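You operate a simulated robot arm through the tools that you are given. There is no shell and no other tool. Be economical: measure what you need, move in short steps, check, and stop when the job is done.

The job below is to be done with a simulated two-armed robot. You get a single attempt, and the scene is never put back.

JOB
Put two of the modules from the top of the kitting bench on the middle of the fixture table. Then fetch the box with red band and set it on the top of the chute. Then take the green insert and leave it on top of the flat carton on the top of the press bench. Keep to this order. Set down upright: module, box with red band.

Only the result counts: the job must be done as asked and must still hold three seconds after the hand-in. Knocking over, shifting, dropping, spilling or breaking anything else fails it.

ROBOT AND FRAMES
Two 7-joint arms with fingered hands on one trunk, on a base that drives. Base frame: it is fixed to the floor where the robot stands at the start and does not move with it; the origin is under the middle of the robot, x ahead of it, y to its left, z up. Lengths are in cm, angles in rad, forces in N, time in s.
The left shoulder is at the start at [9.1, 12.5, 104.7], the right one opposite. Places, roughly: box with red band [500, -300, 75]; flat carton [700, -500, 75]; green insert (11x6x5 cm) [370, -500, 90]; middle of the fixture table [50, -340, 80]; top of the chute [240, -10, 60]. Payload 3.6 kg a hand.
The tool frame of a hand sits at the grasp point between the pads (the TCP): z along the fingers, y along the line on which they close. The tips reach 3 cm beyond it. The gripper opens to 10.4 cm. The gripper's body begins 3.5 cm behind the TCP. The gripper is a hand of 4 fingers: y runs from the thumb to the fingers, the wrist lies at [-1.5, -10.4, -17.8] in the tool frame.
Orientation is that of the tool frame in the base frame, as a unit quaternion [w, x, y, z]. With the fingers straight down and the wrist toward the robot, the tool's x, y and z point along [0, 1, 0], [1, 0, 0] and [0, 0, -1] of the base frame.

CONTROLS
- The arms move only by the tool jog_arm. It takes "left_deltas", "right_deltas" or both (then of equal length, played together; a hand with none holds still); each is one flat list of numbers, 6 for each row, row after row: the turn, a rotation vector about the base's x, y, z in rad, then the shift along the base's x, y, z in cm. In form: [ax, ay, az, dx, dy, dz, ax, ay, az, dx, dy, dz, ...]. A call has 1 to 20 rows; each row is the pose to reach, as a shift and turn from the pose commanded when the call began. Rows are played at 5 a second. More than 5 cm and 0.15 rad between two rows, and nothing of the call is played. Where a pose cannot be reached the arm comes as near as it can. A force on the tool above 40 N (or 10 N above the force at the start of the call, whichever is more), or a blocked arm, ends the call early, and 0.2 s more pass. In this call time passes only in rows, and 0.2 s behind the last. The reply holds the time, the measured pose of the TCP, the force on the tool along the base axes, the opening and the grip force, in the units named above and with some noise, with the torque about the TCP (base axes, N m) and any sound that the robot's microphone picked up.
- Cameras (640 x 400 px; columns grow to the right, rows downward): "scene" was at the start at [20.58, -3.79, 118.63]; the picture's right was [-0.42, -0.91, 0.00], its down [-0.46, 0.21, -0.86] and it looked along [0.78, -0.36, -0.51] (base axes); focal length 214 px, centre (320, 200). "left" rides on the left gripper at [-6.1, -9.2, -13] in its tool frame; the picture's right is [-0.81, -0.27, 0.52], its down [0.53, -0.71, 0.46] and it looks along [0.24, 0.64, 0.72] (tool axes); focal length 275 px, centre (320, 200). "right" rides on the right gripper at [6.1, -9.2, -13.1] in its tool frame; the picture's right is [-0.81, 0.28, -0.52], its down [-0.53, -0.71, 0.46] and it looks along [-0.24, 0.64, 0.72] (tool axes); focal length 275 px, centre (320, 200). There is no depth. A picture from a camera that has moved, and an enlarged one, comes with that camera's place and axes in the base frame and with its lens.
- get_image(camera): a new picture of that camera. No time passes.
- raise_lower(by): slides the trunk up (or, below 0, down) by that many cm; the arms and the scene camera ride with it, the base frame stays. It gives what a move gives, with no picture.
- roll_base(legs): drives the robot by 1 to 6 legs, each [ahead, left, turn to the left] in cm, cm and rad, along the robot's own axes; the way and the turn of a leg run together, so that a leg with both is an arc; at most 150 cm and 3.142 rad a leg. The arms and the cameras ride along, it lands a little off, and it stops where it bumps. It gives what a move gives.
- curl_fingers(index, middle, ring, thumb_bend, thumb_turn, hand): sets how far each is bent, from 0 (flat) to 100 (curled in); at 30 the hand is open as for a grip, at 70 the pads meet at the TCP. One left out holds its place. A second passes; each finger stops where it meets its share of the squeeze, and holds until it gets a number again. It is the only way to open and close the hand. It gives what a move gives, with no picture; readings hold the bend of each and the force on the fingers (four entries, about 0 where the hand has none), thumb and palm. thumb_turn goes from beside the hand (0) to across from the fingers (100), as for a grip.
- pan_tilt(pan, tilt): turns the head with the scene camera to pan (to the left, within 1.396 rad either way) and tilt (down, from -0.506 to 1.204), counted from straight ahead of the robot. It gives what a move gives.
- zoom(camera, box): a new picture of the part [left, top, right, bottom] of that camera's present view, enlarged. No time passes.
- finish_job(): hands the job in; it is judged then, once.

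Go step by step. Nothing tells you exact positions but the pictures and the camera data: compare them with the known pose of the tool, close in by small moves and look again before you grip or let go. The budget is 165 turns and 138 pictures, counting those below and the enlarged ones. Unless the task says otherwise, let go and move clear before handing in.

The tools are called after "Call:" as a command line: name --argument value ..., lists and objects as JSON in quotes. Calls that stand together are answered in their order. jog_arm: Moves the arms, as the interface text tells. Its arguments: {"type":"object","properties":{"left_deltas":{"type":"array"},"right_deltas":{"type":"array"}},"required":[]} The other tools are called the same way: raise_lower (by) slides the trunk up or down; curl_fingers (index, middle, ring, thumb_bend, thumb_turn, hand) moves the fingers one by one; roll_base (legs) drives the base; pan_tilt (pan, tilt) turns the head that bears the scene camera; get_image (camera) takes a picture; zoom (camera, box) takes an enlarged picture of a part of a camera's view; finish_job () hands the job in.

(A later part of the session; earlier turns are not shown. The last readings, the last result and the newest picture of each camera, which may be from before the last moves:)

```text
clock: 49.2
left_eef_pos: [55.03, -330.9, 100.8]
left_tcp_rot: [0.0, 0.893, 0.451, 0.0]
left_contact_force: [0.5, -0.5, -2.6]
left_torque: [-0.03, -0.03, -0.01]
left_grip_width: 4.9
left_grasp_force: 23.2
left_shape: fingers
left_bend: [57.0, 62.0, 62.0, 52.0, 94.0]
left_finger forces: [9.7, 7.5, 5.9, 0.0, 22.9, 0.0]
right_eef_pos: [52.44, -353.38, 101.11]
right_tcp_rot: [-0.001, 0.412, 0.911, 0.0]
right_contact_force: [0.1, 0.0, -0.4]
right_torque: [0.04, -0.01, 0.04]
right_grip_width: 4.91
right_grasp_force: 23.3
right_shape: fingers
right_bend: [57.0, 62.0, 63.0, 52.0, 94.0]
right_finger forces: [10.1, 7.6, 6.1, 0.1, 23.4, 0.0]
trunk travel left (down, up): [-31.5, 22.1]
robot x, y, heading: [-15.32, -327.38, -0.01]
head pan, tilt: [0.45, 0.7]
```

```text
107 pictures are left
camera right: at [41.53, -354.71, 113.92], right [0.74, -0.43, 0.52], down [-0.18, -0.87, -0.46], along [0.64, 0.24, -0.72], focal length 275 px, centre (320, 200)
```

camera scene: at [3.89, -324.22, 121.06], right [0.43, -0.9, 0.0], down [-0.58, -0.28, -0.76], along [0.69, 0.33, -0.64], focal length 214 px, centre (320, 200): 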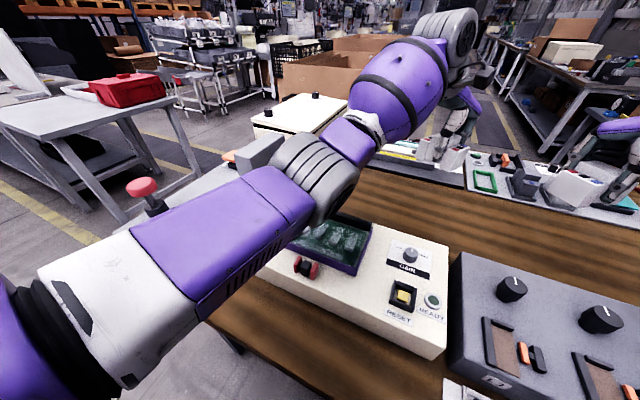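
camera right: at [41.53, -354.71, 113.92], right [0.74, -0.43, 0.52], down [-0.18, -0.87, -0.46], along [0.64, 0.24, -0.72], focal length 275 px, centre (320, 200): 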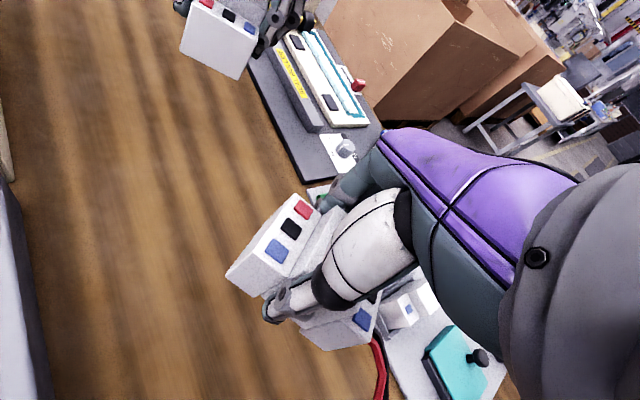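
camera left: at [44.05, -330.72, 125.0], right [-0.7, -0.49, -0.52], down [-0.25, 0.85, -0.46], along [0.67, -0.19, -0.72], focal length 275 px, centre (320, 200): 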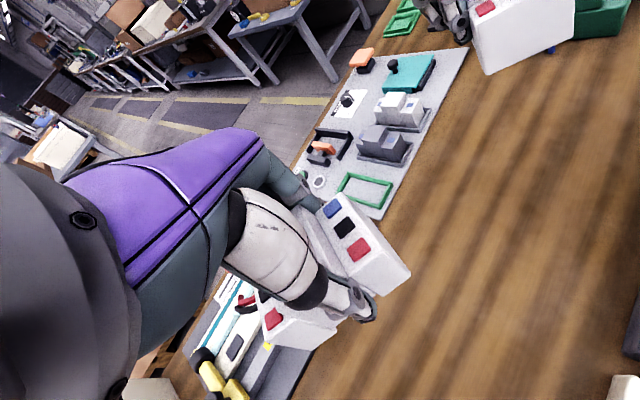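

The left elbow would come close to the white panel if I only lowered the trunk. I'll raise the trunk a bit and lower the hands with the arms instead.

Call:
raise_lower --by 4

Call:
jog_arm --left_deltas '[0, 0, 0, 0, 0, -4, 0, 0, 0, 0, 0, -8, 0, 0, 0, 0, 0, -12, 0, 0, 0, 0, 0, -16]' --right_deltas '[0, 0, 0, 0, 0, -4, 0, 0, 0, 0, 0, -8, 0, 0, 0, 0, 0, -12, 0, 0, 0, 0, 0, -16]'

Call:
get_image --camera "scene"

Call:
get_image --camera "right"

Call:
get_image --camera "left"

```text
clock: 50.0
left_eef_pos: [55.19, -331.01, 104.51]
left_tcp_rot: [0.0, 0.893, 0.45, -0.001]
left_contact_force: [-0.6, -0.5, -3.0]
left_torque: [-0.01, 0.03, -0.02]
left_grip_width: 4.9
left_grasp_force: 23.1
left_shape: fingers
left_bend: [57.0, 62.0, 62.0, 52.0, 94.0]
left_finger forces: [9.7, 7.4, 6.0, 0.1, 23.0, 0.0]
right_eef_pos: [52.47, -353.27, 104.84]
right_tcp_rot: [0.0, 0.411, 0.911, 0.0]
right_contact_force: [-0.6, -0.1, -2.3]
right_torque: [0.07, -0.01, 0.01]
right_grip_width: 4.93
right_grasp_force: 23.7
right_shape: fingers
right_bend: [57.0, 62.0, 63.0, 52.0, 94.0]
right_finger forces: [10.0, 7.6, 6.0, 0.0, 23.5, 0.0]
trunk travel left (down, up): [-35.5, 18.1]
robot x, y, heading: [-15.2, -327.81, -0.003]
head pan, tilt: [0.45, 0.7]
```

```text
clock: 51.0
left_eef_pos: [54.99, -330.74, 88.77]
left_tcp_rot: [0.0, 0.893, 0.45, 0.0]
left_contact_force: [-0.2, -0.7, -2.3]
left_torque: [-0.01, 0.02, 0.02]
left_grip_width: 4.89
left_grasp_force: 23.2
left_shape: fingers
left_bend: [57.0, 62.0, 62.0, 52.0, 94.0]
left_finger forces: [9.5, 7.4, 6.1, 0.0, 22.8, 0.0]
right_eef_pos: [52.47, -353.51, 88.68]
right_tcp_rot: [0.001, 0.412, 0.911, 0.001]
right_contact_force: [0.5, -0.4, -2.4]
right_torque: [0.0, 0.0, 0.01]
right_grip_width: 4.92
right_grasp_force: 23.0
right_shape: fingers
right_bend: [57.0, 62.0, 63.0, 52.0, 94.0]
right_finger forces: [10.0, 7.5, 6.2, 0.1, 23.3, 0.0]
trunk travel left (down, up): [-35.5, 18.1]
robot x, y, heading: [-15.46, -328.01, -0.005]
head pan, tilt: [0.45, 0.7]
```

```text
106 pictures are left
camera scene: at [3.12, -324.22, 124.93], right [0.43, -0.9, 0.0], down [-0.58, -0.28, -0.76], along [0.69, 0.33, -0.64], focal length 214 px, centre (320, 200)
```

scene: 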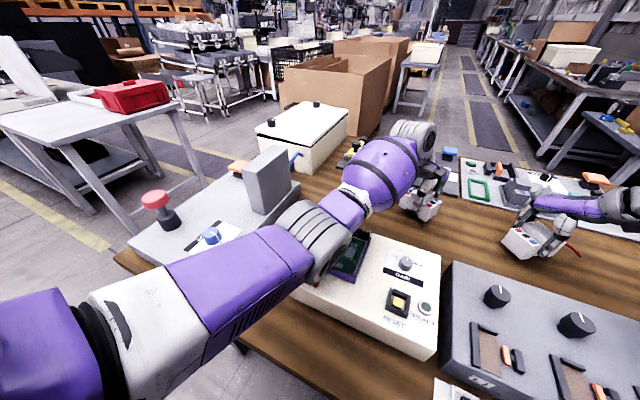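

```text
105 pictures are left
camera right: at [41.48, -354.84, 101.69], right [0.74, -0.43, 0.52], down [-0.18, -0.87, -0.46], along [0.65, 0.24, -0.72], focal length 275 px, centre (320, 200)
```

right: 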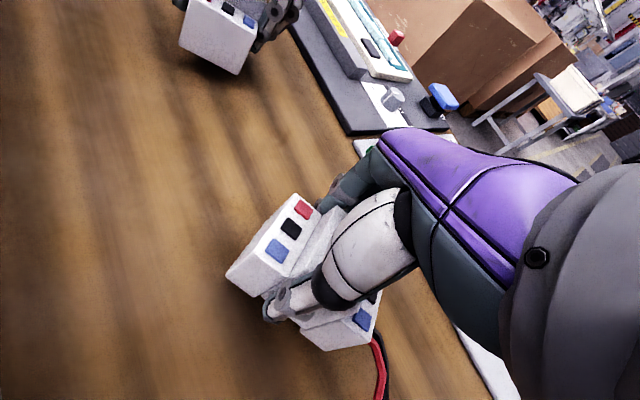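

```text
104 pictures are left
camera left: at [44.07, -330.16, 101.96], right [-0.7, -0.49, -0.52], down [-0.26, 0.85, -0.45], along [0.66, -0.19, -0.72], focal length 275 px, centre (320, 200)
```

left: 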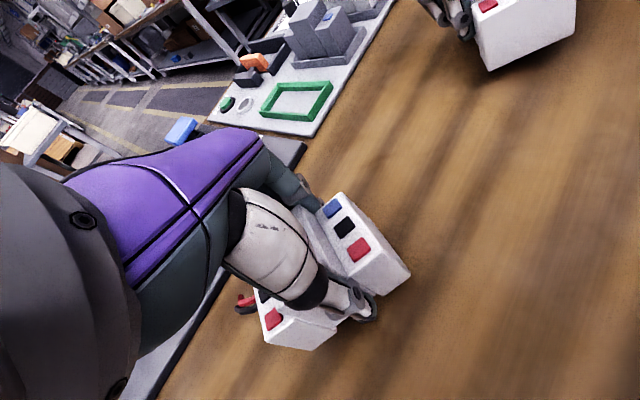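

All clear. Lowering gently toward the wood.

Call:
jog_arm --left_deltas '[0, 0, 0, 0, 0, -1.5, 0, 0, 0, 0, 0, -2.5, 0, 0, 0, 0, 0, -3.2]' --right_deltas '[0, 0, 0, 0, 0, -1.5, 0, 0, 0, 0, 0, -2.5, 0, 0, 0, 0, 0, -3.0]'

Call:
get_image --camera "right"

```text
clock: 51.9
left_eef_pos: [54.93, -330.98, 86.76]
left_tcp_rot: [0.006, 0.893, 0.45, 0.007]
left_contact_force: [1.4, 4.4, 31.0]
left_torque: [-0.01, -0.67, 0.0]
left_grip_width: 4.97
left_grasp_force: 29.2
left_shape: fingers
left_bend: [58.0, 62.0, 62.0, 52.0, 93.0]
left_finger forces: [10.4, 9.7, 8.1, 0.1, 29.3, 0.0]
right_eef_pos: [52.5, -353.35, 86.99]
right_tcp_rot: [0.007, 0.414, 0.91, 0.005]
right_contact_force: [1.2, -6.1, 31.8]
right_torque: [0.05, -0.55, 0.03]
right_grip_width: 4.98
right_grasp_force: 28.5
right_shape: fingers
right_bend: [58.0, 62.0, 63.0, 52.0, 93.0]
right_finger forces: [10.2, 9.3, 7.5, 0.0, 29.9, 0.1]
trunk travel left (down, up): [-35.5, 18.1]
robot x, y, heading: [-15.56, -327.47, -0.006]
head pan, tilt: [0.45, 0.7]
```

```text
103 pictures are left
camera right: at [41.18, -354.66, 99.7], right [0.73, -0.43, 0.53], down [-0.18, -0.87, -0.46], along [0.66, 0.24, -0.71], focal length 275 px, centre (320, 200)
```

right: 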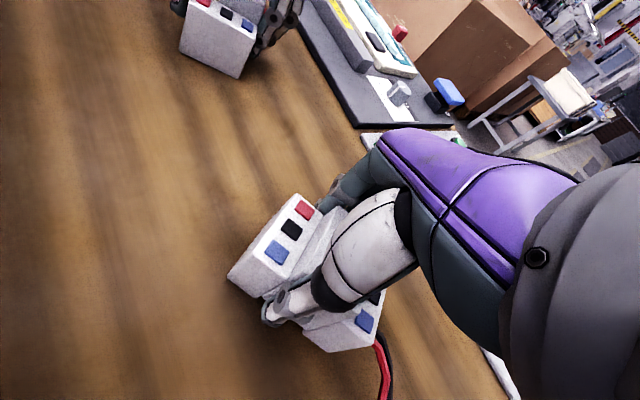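

Both modules are touching the table with about 31 N. I'll relieve the press before releasing.

Call:
jog_arm --left_deltas '[0, 0, 0, 0, 0, 0.5]' --right_deltas '[0, 0, 0, 0, 0, 0.5]'

```text
clock: 52.2
left_eef_pos: [55.07, -330.99, 86.78]
left_tcp_rot: [0.004, 0.893, 0.451, 0.005]
left_contact_force: [6.1, 0.5, 25.1]
left_torque: [-0.05, -0.82, 0.01]
left_grip_width: 4.94
left_grasp_force: 28.8
left_shape: fingers
left_bend: [58.0, 62.0, 62.0, 53.0, 93.0]
left_finger forces: [12.0, 10.2, 8.5, 0.1, 26.1, 0.1]
right_eef_pos: [52.43, -353.15, 87.02]
right_tcp_rot: [0.002, 0.412, 0.911, 0.003]
right_contact_force: [6.0, -3.0, 21.5]
right_torque: [0.05, -0.7, -0.05]
right_grip_width: 4.99
right_grasp_force: 28.0
right_shape: fingers
right_bend: [58.0, 62.0, 63.0, 53.0, 93.0]
right_finger forces: [11.8, 9.7, 7.6, 0.0, 26.6, 0.0]
trunk travel left (down, up): [-35.5, 18.1]
robot x, y, heading: [-15.69, -327.56, -0.009]
head pan, tilt: [0.45, 0.7]
```

Call:
jog_arm --left_deltas '[0, 0, 0, 0, 0, 0.6]' --right_deltas '[0, 0, 0, 0, 0, 0.45]'

```text
clock: 52.6
left_eef_pos: [55.08, -330.94, 86.76]
left_tcp_rot: [0.001, 0.893, 0.451, 0.0]
left_contact_force: [5.5, 1.8, 16.7]
left_torque: [0.0, -0.64, 0.0]
left_grip_width: 4.92
left_grasp_force: 26.1
left_shape: fingers
left_bend: [57.0, 62.0, 62.0, 53.0, 93.0]
left_finger forces: [11.2, 9.3, 7.8, 0.1, 23.9, 0.1]
right_eef_pos: [52.23, -353.26, 87.15]
right_tcp_rot: [0.0, 0.411, 0.912, 0.0]
right_contact_force: [5.7, -1.5, 15.1]
right_torque: [0.02, -0.62, -0.12]
right_grip_width: 4.97
right_grasp_force: 26.7
right_shape: fingers
right_bend: [58.0, 62.0, 63.0, 53.0, 93.0]
right_finger forces: [11.6, 9.4, 7.6, 0.1, 24.6, 0.1]
trunk travel left (down, up): [-35.5, 18.1]
robot x, y, heading: [-15.24, -327.6, -0.007]
head pan, tilt: [0.45, 0.7]
```

Call:
jog_arm --left_deltas '[0, 0, 0, 0, 0, 0.5]' --right_deltas '[0, 0, 0, 0, 0, 0.4]'

```text
clock: 53.0
left_eef_pos: [54.79, -330.89, 86.96]
left_tcp_rot: [-0.002, 0.893, 0.45, -0.003]
left_contact_force: [1.6, -1.8, 2.8]
left_torque: [0.02, -0.22, -0.01]
left_grip_width: 4.91
left_grasp_force: 22.7
left_shape: fingers
left_bend: [58.0, 62.0, 62.0, 53.0, 94.0]
left_finger forces: [9.6, 7.6, 6.6, 0.1, 22.0, 0.0]
right_eef_pos: [52.24, -353.28, 87.14]
right_tcp_rot: [-0.003, 0.411, 0.912, -0.001]
right_contact_force: [2.3, 0.7, 6.3]
right_torque: [-0.01, -0.29, 0.01]
right_grip_width: 4.93
right_grasp_force: 24.6
right_shape: fingers
right_bend: [58.0, 62.0, 63.0, 53.0, 93.0]
right_finger forces: [10.2, 8.2, 6.9, 0.0, 23.5, 0.1]
trunk travel left (down, up): [-35.5, 18.1]
robot x, y, heading: [-15.35, -327.68, -0.01]
head pan, tilt: [0.45, 0.7]
```

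Light contact now, so I'll open both hands.

Call:
curl_fingers --hand "right" --index 30 --middle 30 --ring 30 --thumb_bend 30

Call:
curl_fingers --hand "left" --index 30 --middle 30 --ring 30 --thumb_bend 30

Call:
get_image --camera "right"

Call:
get_image --camera "left"

```text
clock: 54.0
left_eef_pos: [55.11, -330.99, 87.15]
left_tcp_rot: [0.0, 0.893, 0.45, 0.001]
left_contact_force: [0.1, 0.3, -1.5]
left_torque: [0.0, -0.05, 0.0]
left_grip_width: 4.89
left_grasp_force: 22.7
left_shape: fingers
left_bend: [58.0, 62.0, 63.0, 53.0, 93.0]
left_finger forces: [9.5, 7.1, 5.8, 0.0, 22.3, 0.1]
right_eef_pos: [52.47, -353.31, 87.38]
right_tcp_rot: [-0.002, 0.411, 0.911, 0.001]
right_contact_force: [0.9, -0.3, 0.1]
right_torque: [0.02, 0.0, 0.0]
right_grip_width: 10.25
right_grasp_force: 0.1
right_shape: fingers
right_bend: [30.0, 30.0, 30.0, 30.0, 97.0]
right_finger forces: [0.0, 0.1, 0.0, 0.0, 0.0, 0.0]
trunk travel left (down, up): [-35.5, 18.1]
robot x, y, heading: [-15.22, -327.71, -0.006]
head pan, tilt: [0.45, 0.7]
```

```text
clock: 55.0
left_eef_pos: [55.14, -331.0, 87.22]
left_tcp_rot: [-0.001, 0.893, 0.45, 0.0]
left_contact_force: [-0.1, 1.1, 0.5]
left_torque: [0.04, 0.01, -0.03]
left_grip_width: 10.29
left_grasp_force: 0.1
left_shape: fingers
left_bend: [30.0, 30.0, 30.0, 30.0, 97.0]
left_finger forces: [0.1, 0.1, 0.1, 0.1, 0.0, 0.0]
right_eef_pos: [52.43, -353.31, 87.32]
right_tcp_rot: [-0.001, 0.411, 0.911, 0.001]
right_contact_force: [0.4, 0.3, -0.1]
right_torque: [0.01, -0.03, 0.03]
right_grip_width: 10.27
right_grasp_force: 0.0
right_shape: fingers
right_bend: [30.0, 30.0, 30.0, 30.0, 97.0]
right_finger forces: [0.1, 0.0, 0.0, 0.0, 0.0, 0.0]
trunk travel left (down, up): [-35.5, 18.1]
robot x, y, heading: [-15.2, -328.03, -0.007]
head pan, tilt: [0.45, 0.7]
```

```text
102 pictures are left
camera right: at [41.45, -354.65, 100.29], right [0.74, -0.43, 0.52], down [-0.18, -0.87, -0.46], along [0.65, 0.24, -0.72], focal length 275 px, centre (320, 200)
```

right: 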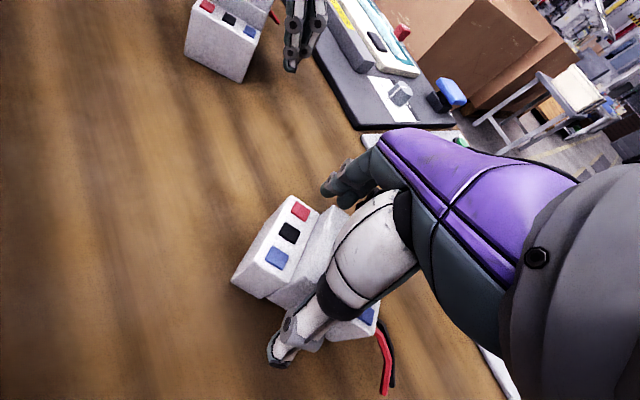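

```text
101 pictures are left
camera left: at [44.15, -330.45, 100.4], right [-0.7, -0.49, -0.52], down [-0.26, 0.85, -0.46], along [0.66, -0.19, -0.72], focal length 275 px, centre (320, 200)
```

left: 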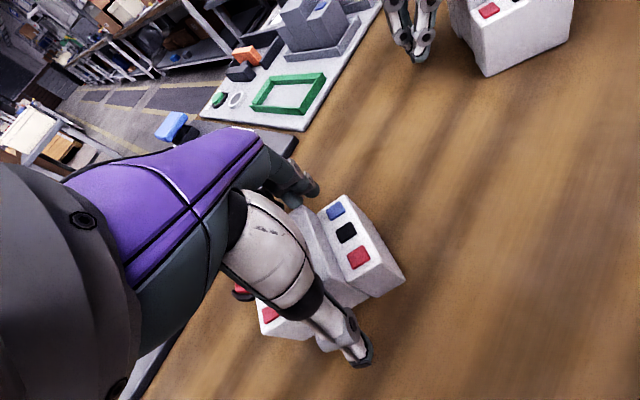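

Both modules stand upright on the free wood. I'll lift the hands straight up and bring them back toward the body.

Call:
jog_arm --left_deltas '[0, 0, 0, 0, 0, 3, 0, 0, 0, 0, 0, 7, 0, 0, 0, 0, 0, 12, 0, 0, 0, 0, 0, 17, 0, 0, -0.1, -4, 0, 20, 0, 0, -0.2, -8, 1, 20, 0, 0, -0.3, -12, 2, 20, 0, 0, -0.3, -15, 3, 20]' --right_deltas '[0, 0, 0, 0, 0, 3, 0, 0, 0, 0, 0, 7, 0, 0, 0, 0, 0, 12, 0, 0, 0, 0, 0, 17, 0, 0, 0.1, -4, 0, 20, 0, 0, 0.2, -8, -1, 20, 0, 0, 0.3, -12, -2, 20, 0, 0, 0.3, -15, -3, 20]'

Call:
pan_tilt --pan -0.1 --tilt 0.6

Call:
get_image --camera "scene"

```text
clock: 56.9
left_eef_pos: [40.14, -328.1, 107.58]
left_tcp_rot: [0.0, 0.951, 0.31, 0.0]
left_contact_force: [0.4, 0.1, 0.5]
left_torque: [-0.05, -0.05, 0.0]
left_grip_width: 10.29
left_grasp_force: 0.0
left_shape: fingers
left_bend: [30.0, 30.0, 30.0, 30.0, 97.0]
left_finger forces: [0.0, 0.0, 0.0, 0.0, 0.0, 0.0]
right_eef_pos: [37.55, -356.1, 107.19]
right_tcp_rot: [0.001, 0.27, 0.963, 0.001]
right_contact_force: [0.1, -0.6, 0.6]
right_torque: [-0.01, -0.01, 0.03]
right_grip_width: 10.29
right_grasp_force: 0.0
right_shape: fingers
right_bend: [30.0, 30.0, 30.0, 30.0, 97.0]
right_finger forces: [0.0, 0.0, 0.0, 0.1, 0.0, 0.0]
trunk travel left (down, up): [-35.5, 18.1]
robot x, y, heading: [-15.4, -327.41, -0.005]
head pan, tilt: [0.45, 0.7]
```

```text
clock: 57.8
left_eef_pos: [40.22, -328.07, 107.44]
left_tcp_rot: [0.0, 0.95, 0.311, 0.001]
left_contact_force: [-0.2, -0.3, -0.4]
left_torque: [0.01, 0.02, 0.01]
left_grip_width: 10.29
left_grasp_force: 0.1
left_shape: fingers
left_bend: [30.0, 30.0, 30.0, 30.0, 97.0]
left_finger forces: [0.0, 0.0, 0.0, 0.1, 0.0, 0.0]
right_eef_pos: [37.66, -356.27, 107.23]
right_tcp_rot: [0.0, 0.271, 0.963, 0.001]
right_contact_force: [-0.5, 1.2, -0.3]
right_torque: [0.01, -0.04, -0.02]
right_grip_width: 10.26
right_grasp_force: 0.0
right_shape: fingers
right_bend: [30.0, 30.0, 30.0, 30.0, 97.0]
right_finger forces: [0.0, 0.0, 0.0, 0.1, 0.0, 0.0]
trunk travel left (down, up): [-35.5, 18.1]
robot x, y, heading: [-15.49, -327.55, -0.006]
head pan, tilt: [-0.099, 0.6]
```

```text
100 pictures are left
camera scene: at [4.13, -328.77, 125.81], right [-0.11, -0.99, 0.0], down [-0.56, 0.06, -0.82], along [0.82, -0.09, -0.57], focal length 214 px, centre (320, 200)
```

scene: 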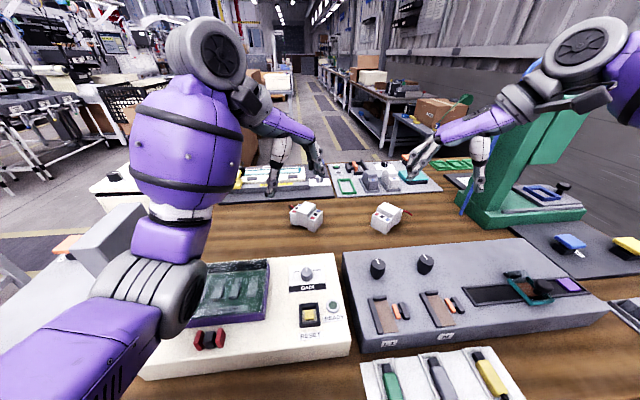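

Both modules sit in the middle of the fixture table. Next is the red-banded box near [500,-300]; I'll back off and go around the table.

Call:
roll_base --legs '[[-32, 0, 0], [0, 108, 0]]'

Call:
pan_tilt --pan 0 --tilt 0.35

Call:
get_image --camera "scene"

```text
clock: 64.9
left_eef_pos: [8.69, -221.82, 107.49]
left_tcp_rot: [-0.001, 0.948, 0.32, 0.0]
left_contact_force: [0.2, -0.1, -0.3]
left_torque: [0.0, 0.01, 0.01]
left_grip_width: 10.28
left_grasp_force: 0.1
left_shape: fingers
left_bend: [30.0, 30.0, 30.0, 30.0, 97.0]
left_finger forces: [0.0, 0.0, 0.0, 0.0, 0.0, 0.0]
right_eef_pos: [6.68, -250.12, 107.21]
right_tcp_rot: [0.0, 0.262, 0.965, 0.001]
right_contact_force: [0.1, 0.6, 0.3]
right_torque: [-0.02, -0.01, 0.04]
right_grip_width: 10.31
right_grasp_force: 0.1
right_shape: fingers
right_bend: [30.0, 30.0, 30.0, 30.0, 97.0]
right_finger forces: [0.0, 0.0, 0.1, 0.0, 0.0, 0.0]
trunk travel left (down, up): [-35.5, 18.1]
robot x, y, heading: [-47.0, -222.54, 0.012]
head pan, tilt: [-0.099, 0.6]
```

```text
clock: 65.7
left_eef_pos: [8.61, -221.91, 107.38]
left_tcp_rot: [0.0, 0.948, 0.319, 0.0]
left_contact_force: [-1.1, 0.7, 0.3]
left_torque: [-0.02, -0.02, -0.01]
left_grip_width: 10.29
left_grasp_force: 0.0
left_shape: fingers
left_bend: [30.0, 30.0, 30.0, 30.0, 97.0]
left_finger forces: [0.0, 0.1, 0.0, 0.0, 0.0, 0.2]
right_eef_pos: [6.55, -250.06, 107.16]
right_tcp_rot: [0.0, 0.262, 0.965, 0.001]
right_contact_force: [-0.4, -0.5, -0.4]
right_torque: [0.01, 0.05, -0.01]
right_grip_width: 10.3
right_grasp_force: 0.1
right_shape: fingers
right_bend: [30.0, 30.0, 30.0, 30.0, 97.0]
right_finger forces: [0.0, 0.0, 0.1, 0.0, 0.0, 0.1]
trunk travel left (down, up): [-35.5, 18.1]
robot x, y, heading: [-47.34, -222.51, 0.016]
head pan, tilt: [0.0, 0.351]
```

```text
99 pictures are left
camera scene: at [-26.94, -222.28, 128.08], right [0.01, -1.0, 0.0], down [-0.34, 0.0, -0.94], along [0.94, 0.01, -0.34], focal length 214 px, centre (320, 200)
```

scene: 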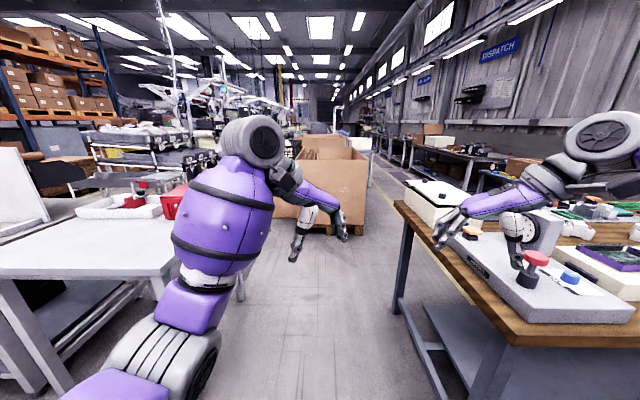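

The gap between the tables is clear, with a pallet box at x≈203. I'll raise the trunk for clearance, drive through, and shift right past the pallet into the main aisle.

Call:
raise_lower --by 12

Call:
roll_base --legs '[[150, 0, -0.015], [30, 0, 0], [0, -110, 0]]'

Call:
get_image --camera "scene"

```text
clock: 67.2
left_eef_pos: [8.7, -221.81, 119.3]
left_tcp_rot: [0.0, 0.948, 0.319, -0.001]
left_contact_force: [-0.4, -1.1, 0.0]
left_torque: [-0.01, -0.02, -0.02]
left_grip_width: 10.27
left_grasp_force: 0.0
left_shape: fingers
left_bend: [30.0, 30.0, 30.0, 30.0, 97.0]
left_finger forces: [0.0, 0.0, 0.0, 0.1, 0.0, 0.1]
right_eef_pos: [6.54, -250.09, 119.22]
right_tcp_rot: [-0.001, 0.261, 0.965, 0.0]
right_contact_force: [0.1, 0.3, 0.4]
right_torque: [0.02, 0.04, 0.01]
right_grip_width: 10.29
right_grasp_force: 0.1
right_shape: fingers
right_bend: [30.0, 30.0, 30.0, 30.0, 97.0]
right_finger forces: [0.1, 0.0, 0.0, 0.0, 0.0, 0.1]
trunk travel left (down, up): [-47.5, 6.1]
robot x, y, heading: [-46.99, -222.32, 0.008]
head pan, tilt: [0.0, 0.351]
```

```text
clock: 81.7
left_eef_pos: [193.06, -329.2, 119.52]
left_tcp_rot: [0.0, 0.95, 0.311, 0.0]
left_contact_force: [-0.4, 0.2, 0.1]
left_torque: [-0.06, -0.02, -0.02]
left_grip_width: 10.29
left_grasp_force: 0.1
left_shape: fingers
left_bend: [30.0, 30.0, 30.0, 30.0, 97.0]
left_finger forces: [0.0, 0.0, 0.0, 0.1, 0.1, 0.0]
right_eef_pos: [190.63, -357.25, 119.24]
right_tcp_rot: [0.001, 0.271, 0.963, 0.001]
right_contact_force: [0.4, -0.8, -0.3]
right_torque: [0.01, -0.01, 0.02]
right_grip_width: 10.28
right_grasp_force: 0.0
right_shape: fingers
right_bend: [30.0, 30.0, 30.0, 30.0, 97.0]
right_finger forces: [0.0, 0.0, 0.0, 0.0, 0.0, 0.1]
trunk travel left (down, up): [-47.5, 6.1]
robot x, y, heading: [137.72, -328.71, -0.005]
head pan, tilt: [0.0, 0.351]
```

```text
98 pictures are left
camera scene: at [152.95, -329.0, 141.21], right [0.0, -1.0, 0.0], down [-0.34, 0.0, -0.94], along [0.94, 0.0, -0.34], focal length 214 px, centre (320, 200)
```

scene: 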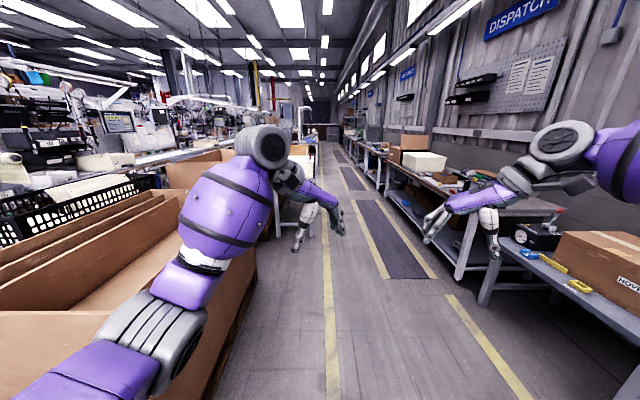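

I'm in the main aisle: the long benches are on the right (y≈-460), and some tables are ahead-left. I'll zoom ahead to find the red-banded box.

Call:
zoom --camera "scene" --box '[240, 100, 480, 250]'

```text
2.67 times, centred on (360, 175) of scene
camera zoom: at [152.95, -329.0, 141.21], right [0.0, -1.0, 0.0], down [-0.34, 0.0, -0.94], along [0.94, 0.0, -0.34], focal length 572 px, centre (213, 267)
```

zoom: 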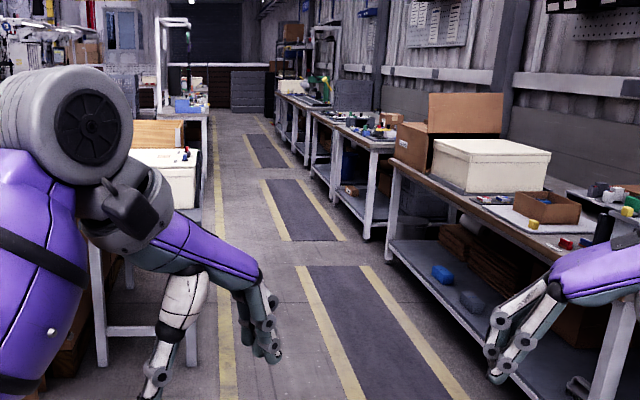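

A table begins near x≈408 on the aisle's left side and should carry the box. I'll move to the aisle middle and drive forward.

Call:
roll_base --legs '[[20, -44, 0], [150, 0, 0], [110, 0, 0]]'

Call:
pan_tilt --pan 0.6 --tilt 0.45

Call:
get_image --camera "scene"

```text
clock: 96.9
left_eef_pos: [476.1, -375.76, 119.43]
left_tcp_rot: [0.001, 0.952, 0.306, -0.001]
left_contact_force: [0.4, -0.1, -0.3]
left_torque: [0.0, 0.01, -0.02]
left_grip_width: 10.28
left_grasp_force: 0.1
left_shape: fingers
left_bend: [30.0, 30.0, 30.0, 30.0, 97.0]
left_finger forces: [0.0, 0.0, 0.0, 0.0, 0.0, 0.0]
right_eef_pos: [473.12, -403.9, 119.11]
right_tcp_rot: [0.0, 0.276, 0.961, 0.0]
right_contact_force: [-0.3, 0.6, 0.3]
right_torque: [0.02, 0.03, 0.0]
right_grip_width: 10.32
right_grasp_force: 0.1
right_shape: fingers
right_bend: [30.0, 30.0, 30.0, 30.0, 97.0]
right_finger forces: [0.0, 0.0, 0.0, 0.0, 0.0, 0.0]
trunk travel left (down, up): [-47.5, 6.1]
robot x, y, heading: [420.38, -374.68, -0.018]
head pan, tilt: [0.0, 0.351]
```

```text
clock: 97.9
left_eef_pos: [475.97, -375.79, 119.38]
left_tcp_rot: [-0.001, 0.952, 0.306, 0.0]
left_contact_force: [-0.2, 0.8, -0.2]
left_torque: [-0.01, 0.0, 0.03]
left_grip_width: 10.29
left_grasp_force: 0.1
left_shape: fingers
left_bend: [30.0, 30.0, 30.0, 30.0, 97.0]
left_finger forces: [0.0, 0.1, 0.0, 0.0, 0.0, 0.0]
right_eef_pos: [473.16, -403.9, 119.1]
right_tcp_rot: [0.001, 0.277, 0.961, 0.001]
right_contact_force: [0.9, 0.2, 0.6]
right_torque: [0.0, -0.03, -0.02]
right_grip_width: 10.28
right_grasp_force: 0.0
right_shape: fingers
right_bend: [30.0, 30.0, 30.0, 30.0, 97.0]
right_finger forces: [0.1, 0.0, 0.0, 0.1, 0.1, 0.0]
trunk travel left (down, up): [-47.5, 6.1]
robot x, y, heading: [420.41, -374.61, -0.02]
head pan, tilt: [0.6, 0.45]
```

```text
96 pictures are left
camera scene: at [434.33, -369.86, 140.29], right [0.55, -0.84, 0.0], down [-0.36, -0.24, -0.9], along [0.75, 0.49, -0.44], focal length 214 px, centre (320, 200)
```

scene: 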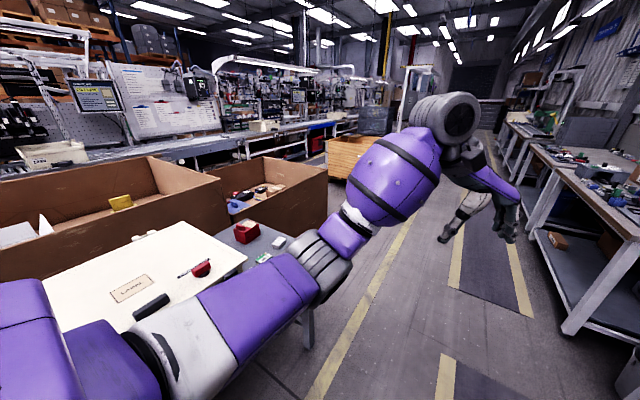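

The table is on my left, with a red item near [478,-297]. I'll move on and turn to face the table.

Call:
roll_base --legs '[[55, -8, 0], [0, 0, 1.59]]'

Call:
pan_tilt --pan 0 --tilt 0.6

Call:
get_image --camera "scene"

```text
clock: 105.0
left_eef_pos: [472.19, -327.83, 119.5]
left_tcp_rot: [0.0, 0.422, 0.907, 0.0]
left_contact_force: [-2.1, 0.6, 0.3]
left_torque: [-0.01, 0.01, 0.0]
left_grip_width: 10.31
left_grasp_force: 0.0
left_shape: fingers
left_bend: [30.0, 30.0, 30.0, 30.0, 97.0]
left_finger forces: [0.2, 0.0, 0.0, 0.0, 0.0, 0.0]
right_eef_pos: [500.4, -328.5, 119.09]
right_tcp_rot: [-0.001, -0.518, 0.855, 0.001]
right_contact_force: [-0.5, -0.9, 0.1]
right_torque: [-0.01, 0.01, 0.0]
right_grip_width: 10.26
right_grasp_force: 0.0
right_shape: fingers
right_bend: [30.0, 30.0, 30.0, 30.0, 97.0]
right_finger forces: [0.0, 0.0, 0.0, 0.0, 0.0, 0.1]
trunk travel left (down, up): [-47.5, 6.1]
robot x, y, heading: [475.71, -383.27, 1.627]
head pan, tilt: [0.6, 0.45]
```

```text
clock: 106.0
left_eef_pos: [472.01, -327.85, 119.56]
left_tcp_rot: [0.0, 0.422, 0.907, 0.0]
left_contact_force: [-0.4, 0.0, 0.5]
left_torque: [0.0, -0.01, 0.02]
left_grip_width: 10.27
left_grasp_force: 0.1
left_shape: fingers
left_bend: [30.0, 30.0, 30.0, 30.0, 97.0]
left_finger forces: [0.1, 0.1, 0.0, 0.1, 0.0, 0.0]
right_eef_pos: [500.33, -328.64, 119.24]
right_tcp_rot: [0.0, -0.519, 0.855, 0.002]
right_contact_force: [-0.8, -0.8, -0.1]
right_torque: [0.0, -0.01, 0.02]
right_grip_width: 10.26
right_grasp_force: 0.1
right_shape: fingers
right_bend: [30.0, 30.0, 30.0, 30.0, 97.0]
right_finger forces: [0.1, 0.0, 0.1, 0.1, 0.0, 0.0]
trunk travel left (down, up): [-47.5, 6.1]
robot x, y, heading: [475.13, -383.28, 1.629]
head pan, tilt: [0.0, 0.6]
```

```text
95 pictures are left
camera scene: at [474.51, -368.49, 138.94], right [1.0, 0.06, 0.0], down [0.03, -0.56, -0.83], along [-0.05, 0.82, -0.56], focal length 214 px, centre (320, 200)
```

scene: 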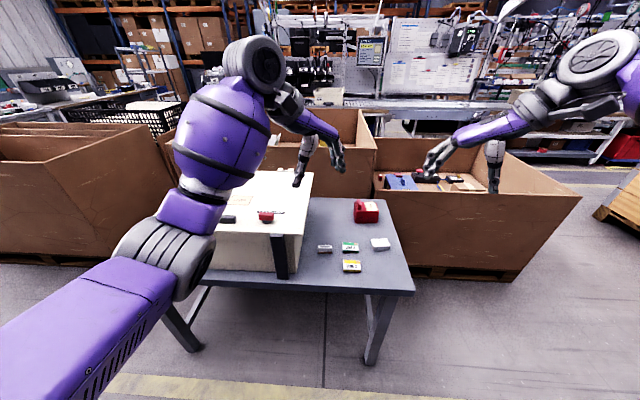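

Call:
zoom --camera "scene" --box '[200, 150, 440, 300]'

Call:
zoom --camera "scene" --box '[360, 150, 600, 300]'

```text
2.67 times, centred on (320, 225) of scene
camera zoom: at [474.51, -368.49, 138.94], right [1.0, 0.06, 0.0], down [0.03, -0.56, -0.83], along [-0.05, 0.82, -0.56], focal length 572 px, centre (320, 133)
```

zoom: 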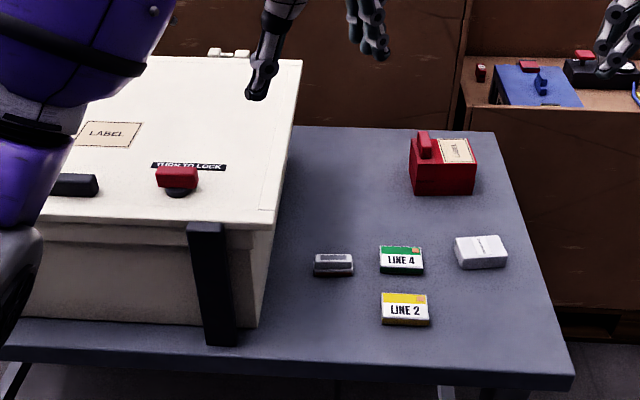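

```text
2.67 times, centred on (480, 225) of scene
camera zoom: at [474.51, -368.49, 138.94], right [1.0, 0.06, 0.0], down [0.03, -0.56, -0.83], along [-0.05, 0.82, -0.56], focal length 572 px, centre (-107, 133)
```

zoom: 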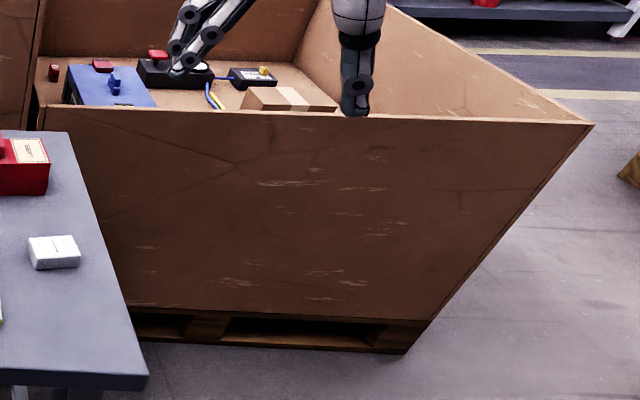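

Call:
zoom --camera "scene" --box '[305, 190, 405, 280]'

Call:
zoom --camera "scene" --box '[370, 160, 490, 210]'

```text
4.44 times, centred on (355, 235) of scene
camera zoom: at [474.51, -368.49, 138.94], right [1.0, 0.06, 0.0], down [0.03, -0.56, -0.83], along [-0.05, 0.82, -0.56], focal length 953 px, centre (164, 44)
```

zoom: 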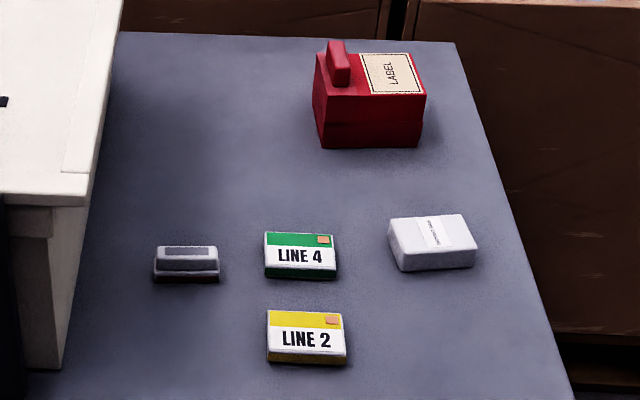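

```text
5.33 times, centred on (430, 185) of scene
camera zoom: at [474.51, -368.49, 138.94], right [1.0, 0.06, 0.0], down [0.03, -0.56, -0.83], along [-0.05, 0.82, -0.56], focal length 1144 px, centre (-267, 280)
```

zoom: 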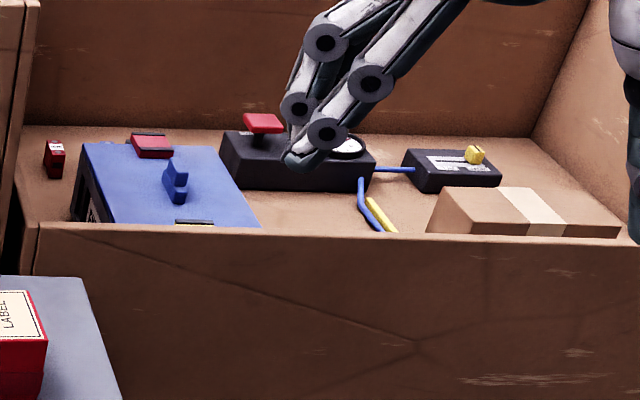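

Call:
get_image --camera "right"

Call:
get_image --camera "left"

```text
90 pictures are left
camera right: at [505.68, -338.13, 132.11], right [0.13, 0.85, 0.52], down [0.88, 0.14, -0.46], along [-0.46, 0.51, -0.72], focal length 275 px, centre (320, 200)
```

right: 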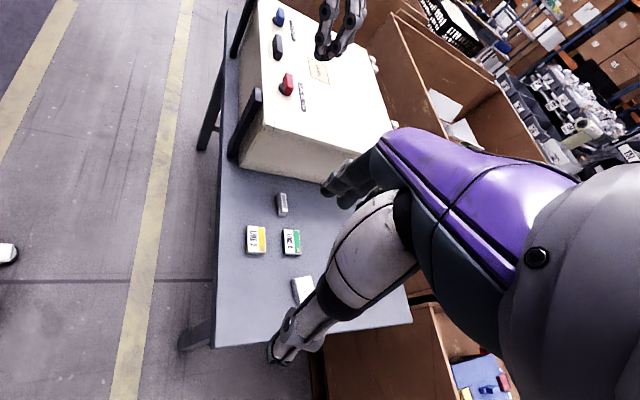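

```text
89 pictures are left
camera left: at [469.03, -338.47, 132.56], right [0.31, -0.8, -0.52], down [-0.89, -0.05, -0.46], along [0.34, 0.6, -0.72], focal length 275 px, centre (320, 200)
```

left: 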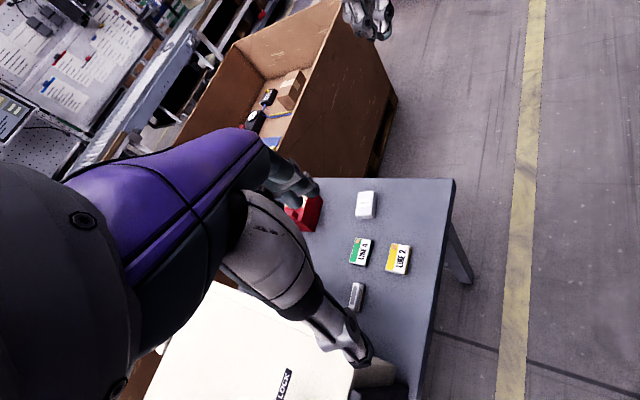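

Call:
zoom --camera "left" --box '[280, 170, 440, 330]'

Call:
zoom --camera "right" --box '[220, 170, 340, 320]'

```text
2.50 times, centred on (360, 250) of left
camera zoom: at [469.03, -338.47, 132.56], right [0.31, -0.8, -0.52], down [-0.89, -0.05, -0.46], along [0.34, 0.6, -0.72], focal length 688 px, centre (220, 75)
```

zoom: 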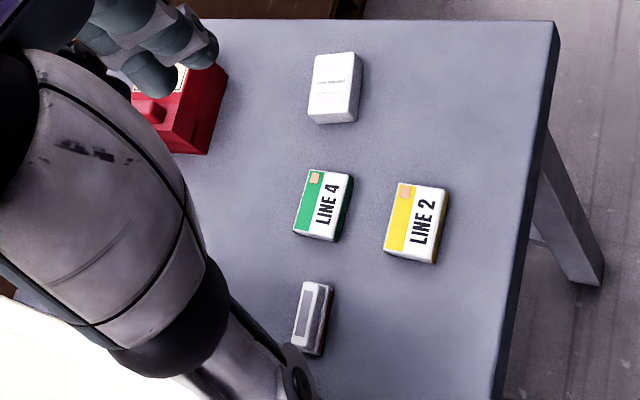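

```text
2.67 times, centred on (280, 245) of right
camera zoom: at [505.68, -338.13, 132.11], right [0.13, 0.85, 0.52], down [0.88, 0.14, -0.46], along [-0.46, 0.51, -0.72], focal length 734 px, centre (427, 80)
```

zoom: 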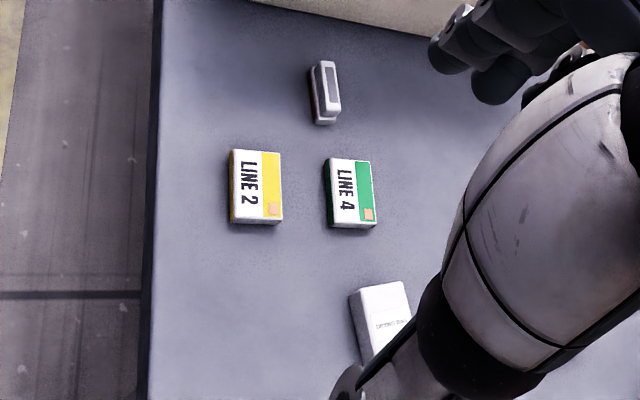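

No red-banded box yet: this table has yellow and green "LINE" boxes, and a small red item sits in the bin to the right. I'll shift right and inspect.

Call:
roll_base --legs '[[5, -38, -0.05]]'

Call:
get_image --camera "scene"

```text
clock: 108.5
left_eef_pos: [513.21, -321.66, 119.42]
left_tcp_rot: [0.001, 0.444, 0.896, 0.0]
left_contact_force: [-0.3, -0.2, -0.3]
left_torque: [0.01, 0.01, 0.01]
left_grip_width: 10.3
left_grasp_force: 0.0
left_shape: fingers
left_bend: [30.0, 30.0, 30.0, 30.0, 97.0]
left_finger forces: [0.1, 0.0, 0.1, 0.0, 0.0, 0.0]
right_eef_pos: [541.57, -323.7, 119.12]
right_tcp_rot: [-0.001, -0.497, 0.868, 0.001]
right_contact_force: [-0.7, -0.4, -0.1]
right_torque: [0.01, -0.01, 0.01]
right_grip_width: 10.31
right_grasp_force: 0.1
right_shape: fingers
right_bend: [30.0, 30.0, 30.0, 30.0, 97.0]
right_finger forces: [0.1, 0.0, 0.0, 0.1, 0.0, 0.0]
trunk travel left (down, up): [-47.5, 6.1]
robot x, y, heading: [513.58, -377.45, 1.585]
head pan, tilt: [0.0, 0.6]
```

```text
86 pictures are left
camera scene: at [513.73, -362.3, 138.93], right [1.0, 0.01, 0.0], down [0.01, -0.56, -0.83], along [-0.01, 0.83, -0.56], focal length 214 px, centre (320, 200)
```

scene: 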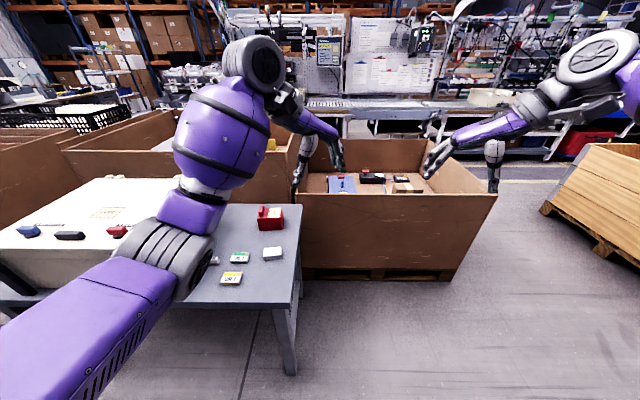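

Call:
zoom --camera "scene" --box '[290, 160, 430, 210]'

Call:
get_image --camera "left"

```text
4.57 times, centred on (360, 185) of scene
camera zoom: at [513.73, -362.3, 138.93], right [1.0, 0.01, 0.0], down [0.01, -0.56, -0.83], along [-0.01, 0.83, -0.56], focal length 980 px, centre (137, 269)
```

zoom: 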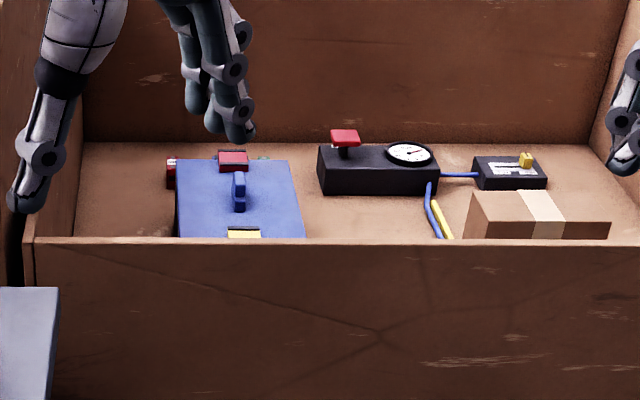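

```text
84 pictures are left
camera left: at [509.71, -332.04, 132.56], right [0.27, -0.81, -0.52], down [-0.89, -0.01, -0.46], along [0.36, 0.58, -0.72], focal length 275 px, centre (320, 200)
```

left: 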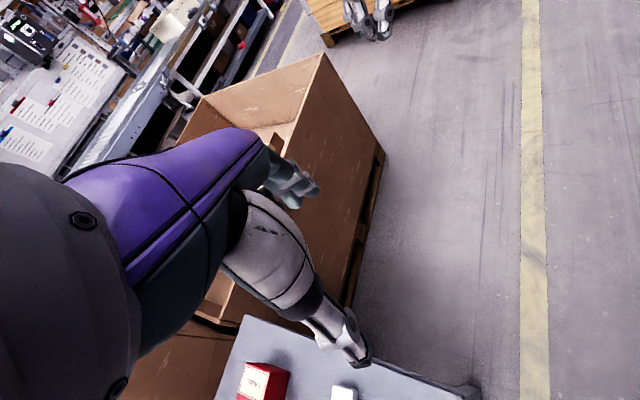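

Call:
zoom --camera "scene" --box '[190, 190, 320, 300]'

Call:
zoom --camera "left" --box '[190, 300, 400, 400]'

```text
3.64 times, centred on (255, 245) of scene
camera zoom: at [513.73, -362.3, 138.93], right [1.0, 0.01, 0.0], down [0.01, -0.56, -0.83], along [-0.01, 0.83, -0.56], focal length 780 px, centre (556, 36)
```

zoom: 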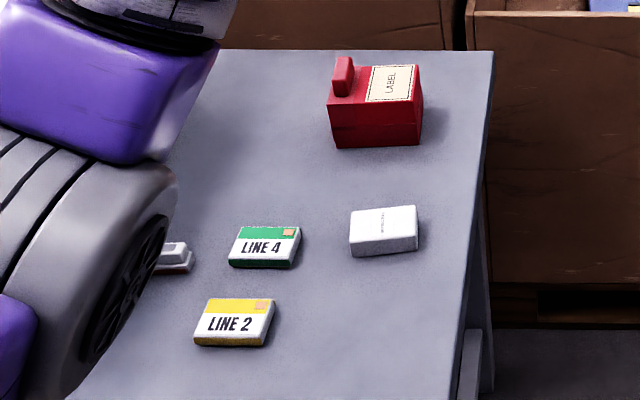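

```text
3.05 times, centred on (295, 350) of left
camera zoom: at [509.71, -332.04, 132.56], right [0.27, -0.81, -0.52], down [-0.89, -0.01, -0.46], along [0.36, 0.58, -0.72], focal length 839 px, centre (396, -257)
```

zoom: 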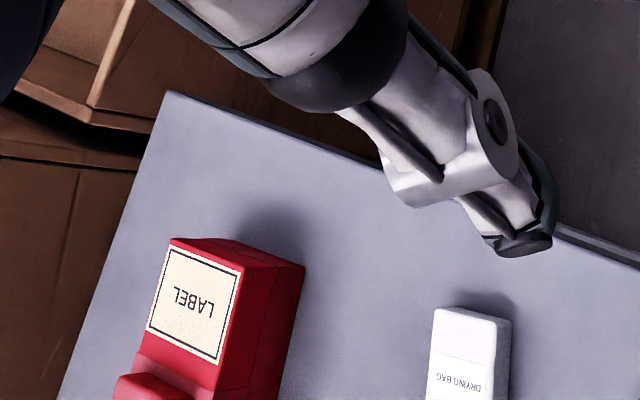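

The desiccant bag, LINE 2 and LINE 4 boxes and a red case are here, but no red-banded box. It may be hidden by the tote or my arm, so I'll shift left and look around the tote.

Call:
roll_base --legs '[[-5, 72, 0]]'

Call:
raise_lower --by 6

Call:
get_image --camera "scene"

Call:
get_image --camera "right"

```text
clock: 112.4
left_eef_pos: [442.87, -326.66, 119.44]
left_tcp_rot: [-0.001, 0.454, 0.891, 0.0]
left_contact_force: [-0.2, 0.9, 0.6]
left_torque: [0.02, 0.0, -0.01]
left_grip_width: 10.33
left_grasp_force: 0.1
left_shape: fingers
left_bend: [30.0, 30.0, 30.0, 30.0, 97.0]
left_finger forces: [0.1, 0.1, 0.0, 0.0, 0.1, 0.1]
right_eef_pos: [471.16, -329.29, 119.15]
right_tcp_rot: [0.0, -0.486, 0.874, 0.001]
right_contact_force: [0.2, 1.5, 0.5]
right_torque: [0.0, 0.02, 0.02]
right_grip_width: 10.29
right_grasp_force: 0.1
right_shape: fingers
right_bend: [30.0, 30.0, 30.0, 30.0, 97.0]
right_finger forces: [0.1, 0.0, 0.0, 0.0, 0.1, 0.0]
trunk travel left (down, up): [-47.5, 6.1]
robot x, y, heading: [442.16, -382.4, 1.554]
head pan, tilt: [0.0, 0.6]
```

```text
clock: 113.4
left_eef_pos: [443.02, -326.51, 125.2]
left_tcp_rot: [0.0, 0.455, 0.89, -0.001]
left_contact_force: [0.3, -0.1, -0.1]
left_torque: [0.01, -0.01, 0.0]
left_grip_width: 10.3
left_grasp_force: 0.1
left_shape: fingers
left_bend: [30.0, 30.0, 30.0, 30.0, 97.0]
left_finger forces: [0.0, 0.0, 0.1, 0.0, 0.0, 0.0]
right_eef_pos: [471.0, -329.33, 125.03]
right_tcp_rot: [-0.001, -0.486, 0.874, -0.001]
right_contact_force: [0.3, -1.0, 0.5]
right_torque: [0.01, 0.02, 0.0]
right_grip_width: 10.3
right_grasp_force: 0.1
right_shape: fingers
right_bend: [30.0, 30.0, 30.0, 30.0, 97.0]
right_finger forces: [0.0, 0.0, 0.0, 0.1, 0.0, 0.1]
trunk travel left (down, up): [-53.5, 0.1]
robot x, y, heading: [442.36, -382.18, 1.56]
head pan, tilt: [0.0, 0.6]
```

```text
81 pictures are left
camera scene: at [442.32, -373.02, 145.34], right [1.0, -0.01, 0.0], down [-0.01, -0.57, -0.82], along [0.01, 0.82, -0.57], focal length 214 px, centre (320, 200)
```

scene: 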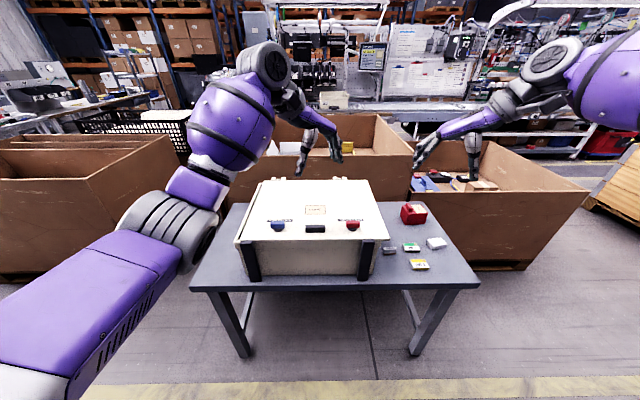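

```text
80 pictures are left
camera right: at [475.68, -339.16, 137.97], right [0.19, 0.84, 0.51], down [0.89, 0.08, -0.46], along [-0.42, 0.54, -0.73], focal length 275 px, centre (320, 200)
```

right: 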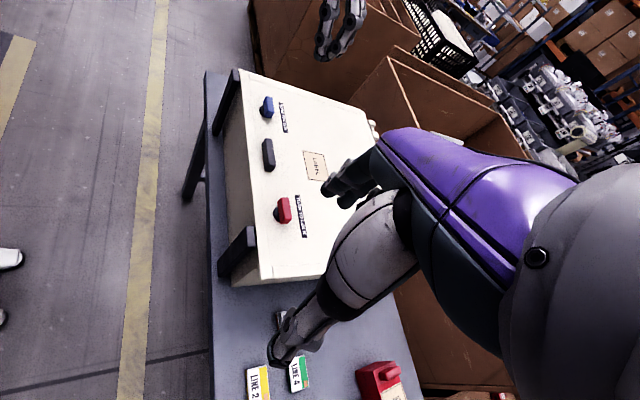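

Call:
zoom --camera "scene" --box '[225, 165, 465, 285]'

Call:
zoom --camera "scene" --box '[340, 130, 500, 230]'

```text
2.67 times, centred on (345, 225) of scene
camera zoom: at [442.32, -373.02, 145.34], right [1.0, -0.01, 0.0], down [-0.01, -0.57, -0.82], along [0.01, 0.82, -0.57], focal length 572 px, centre (253, 133)
```

zoom: 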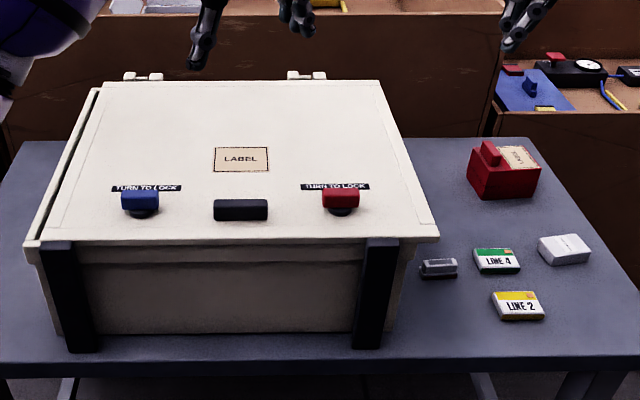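

```text
4.00 times, centred on (420, 180) of scene
camera zoom: at [442.32, -373.02, 145.34], right [1.0, -0.01, 0.0], down [-0.01, -0.57, -0.82], along [0.01, 0.82, -0.57], focal length 858 px, centre (-80, 280)
```

zoom: 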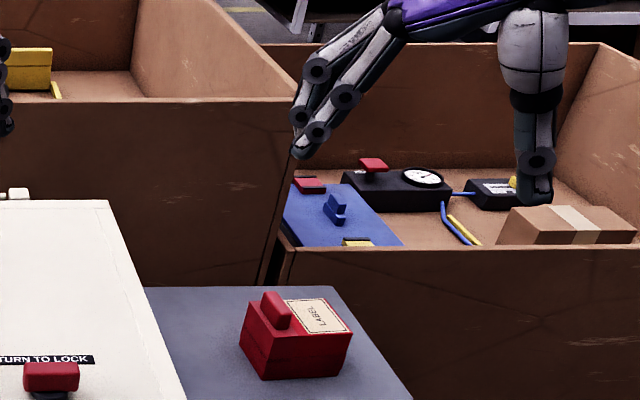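

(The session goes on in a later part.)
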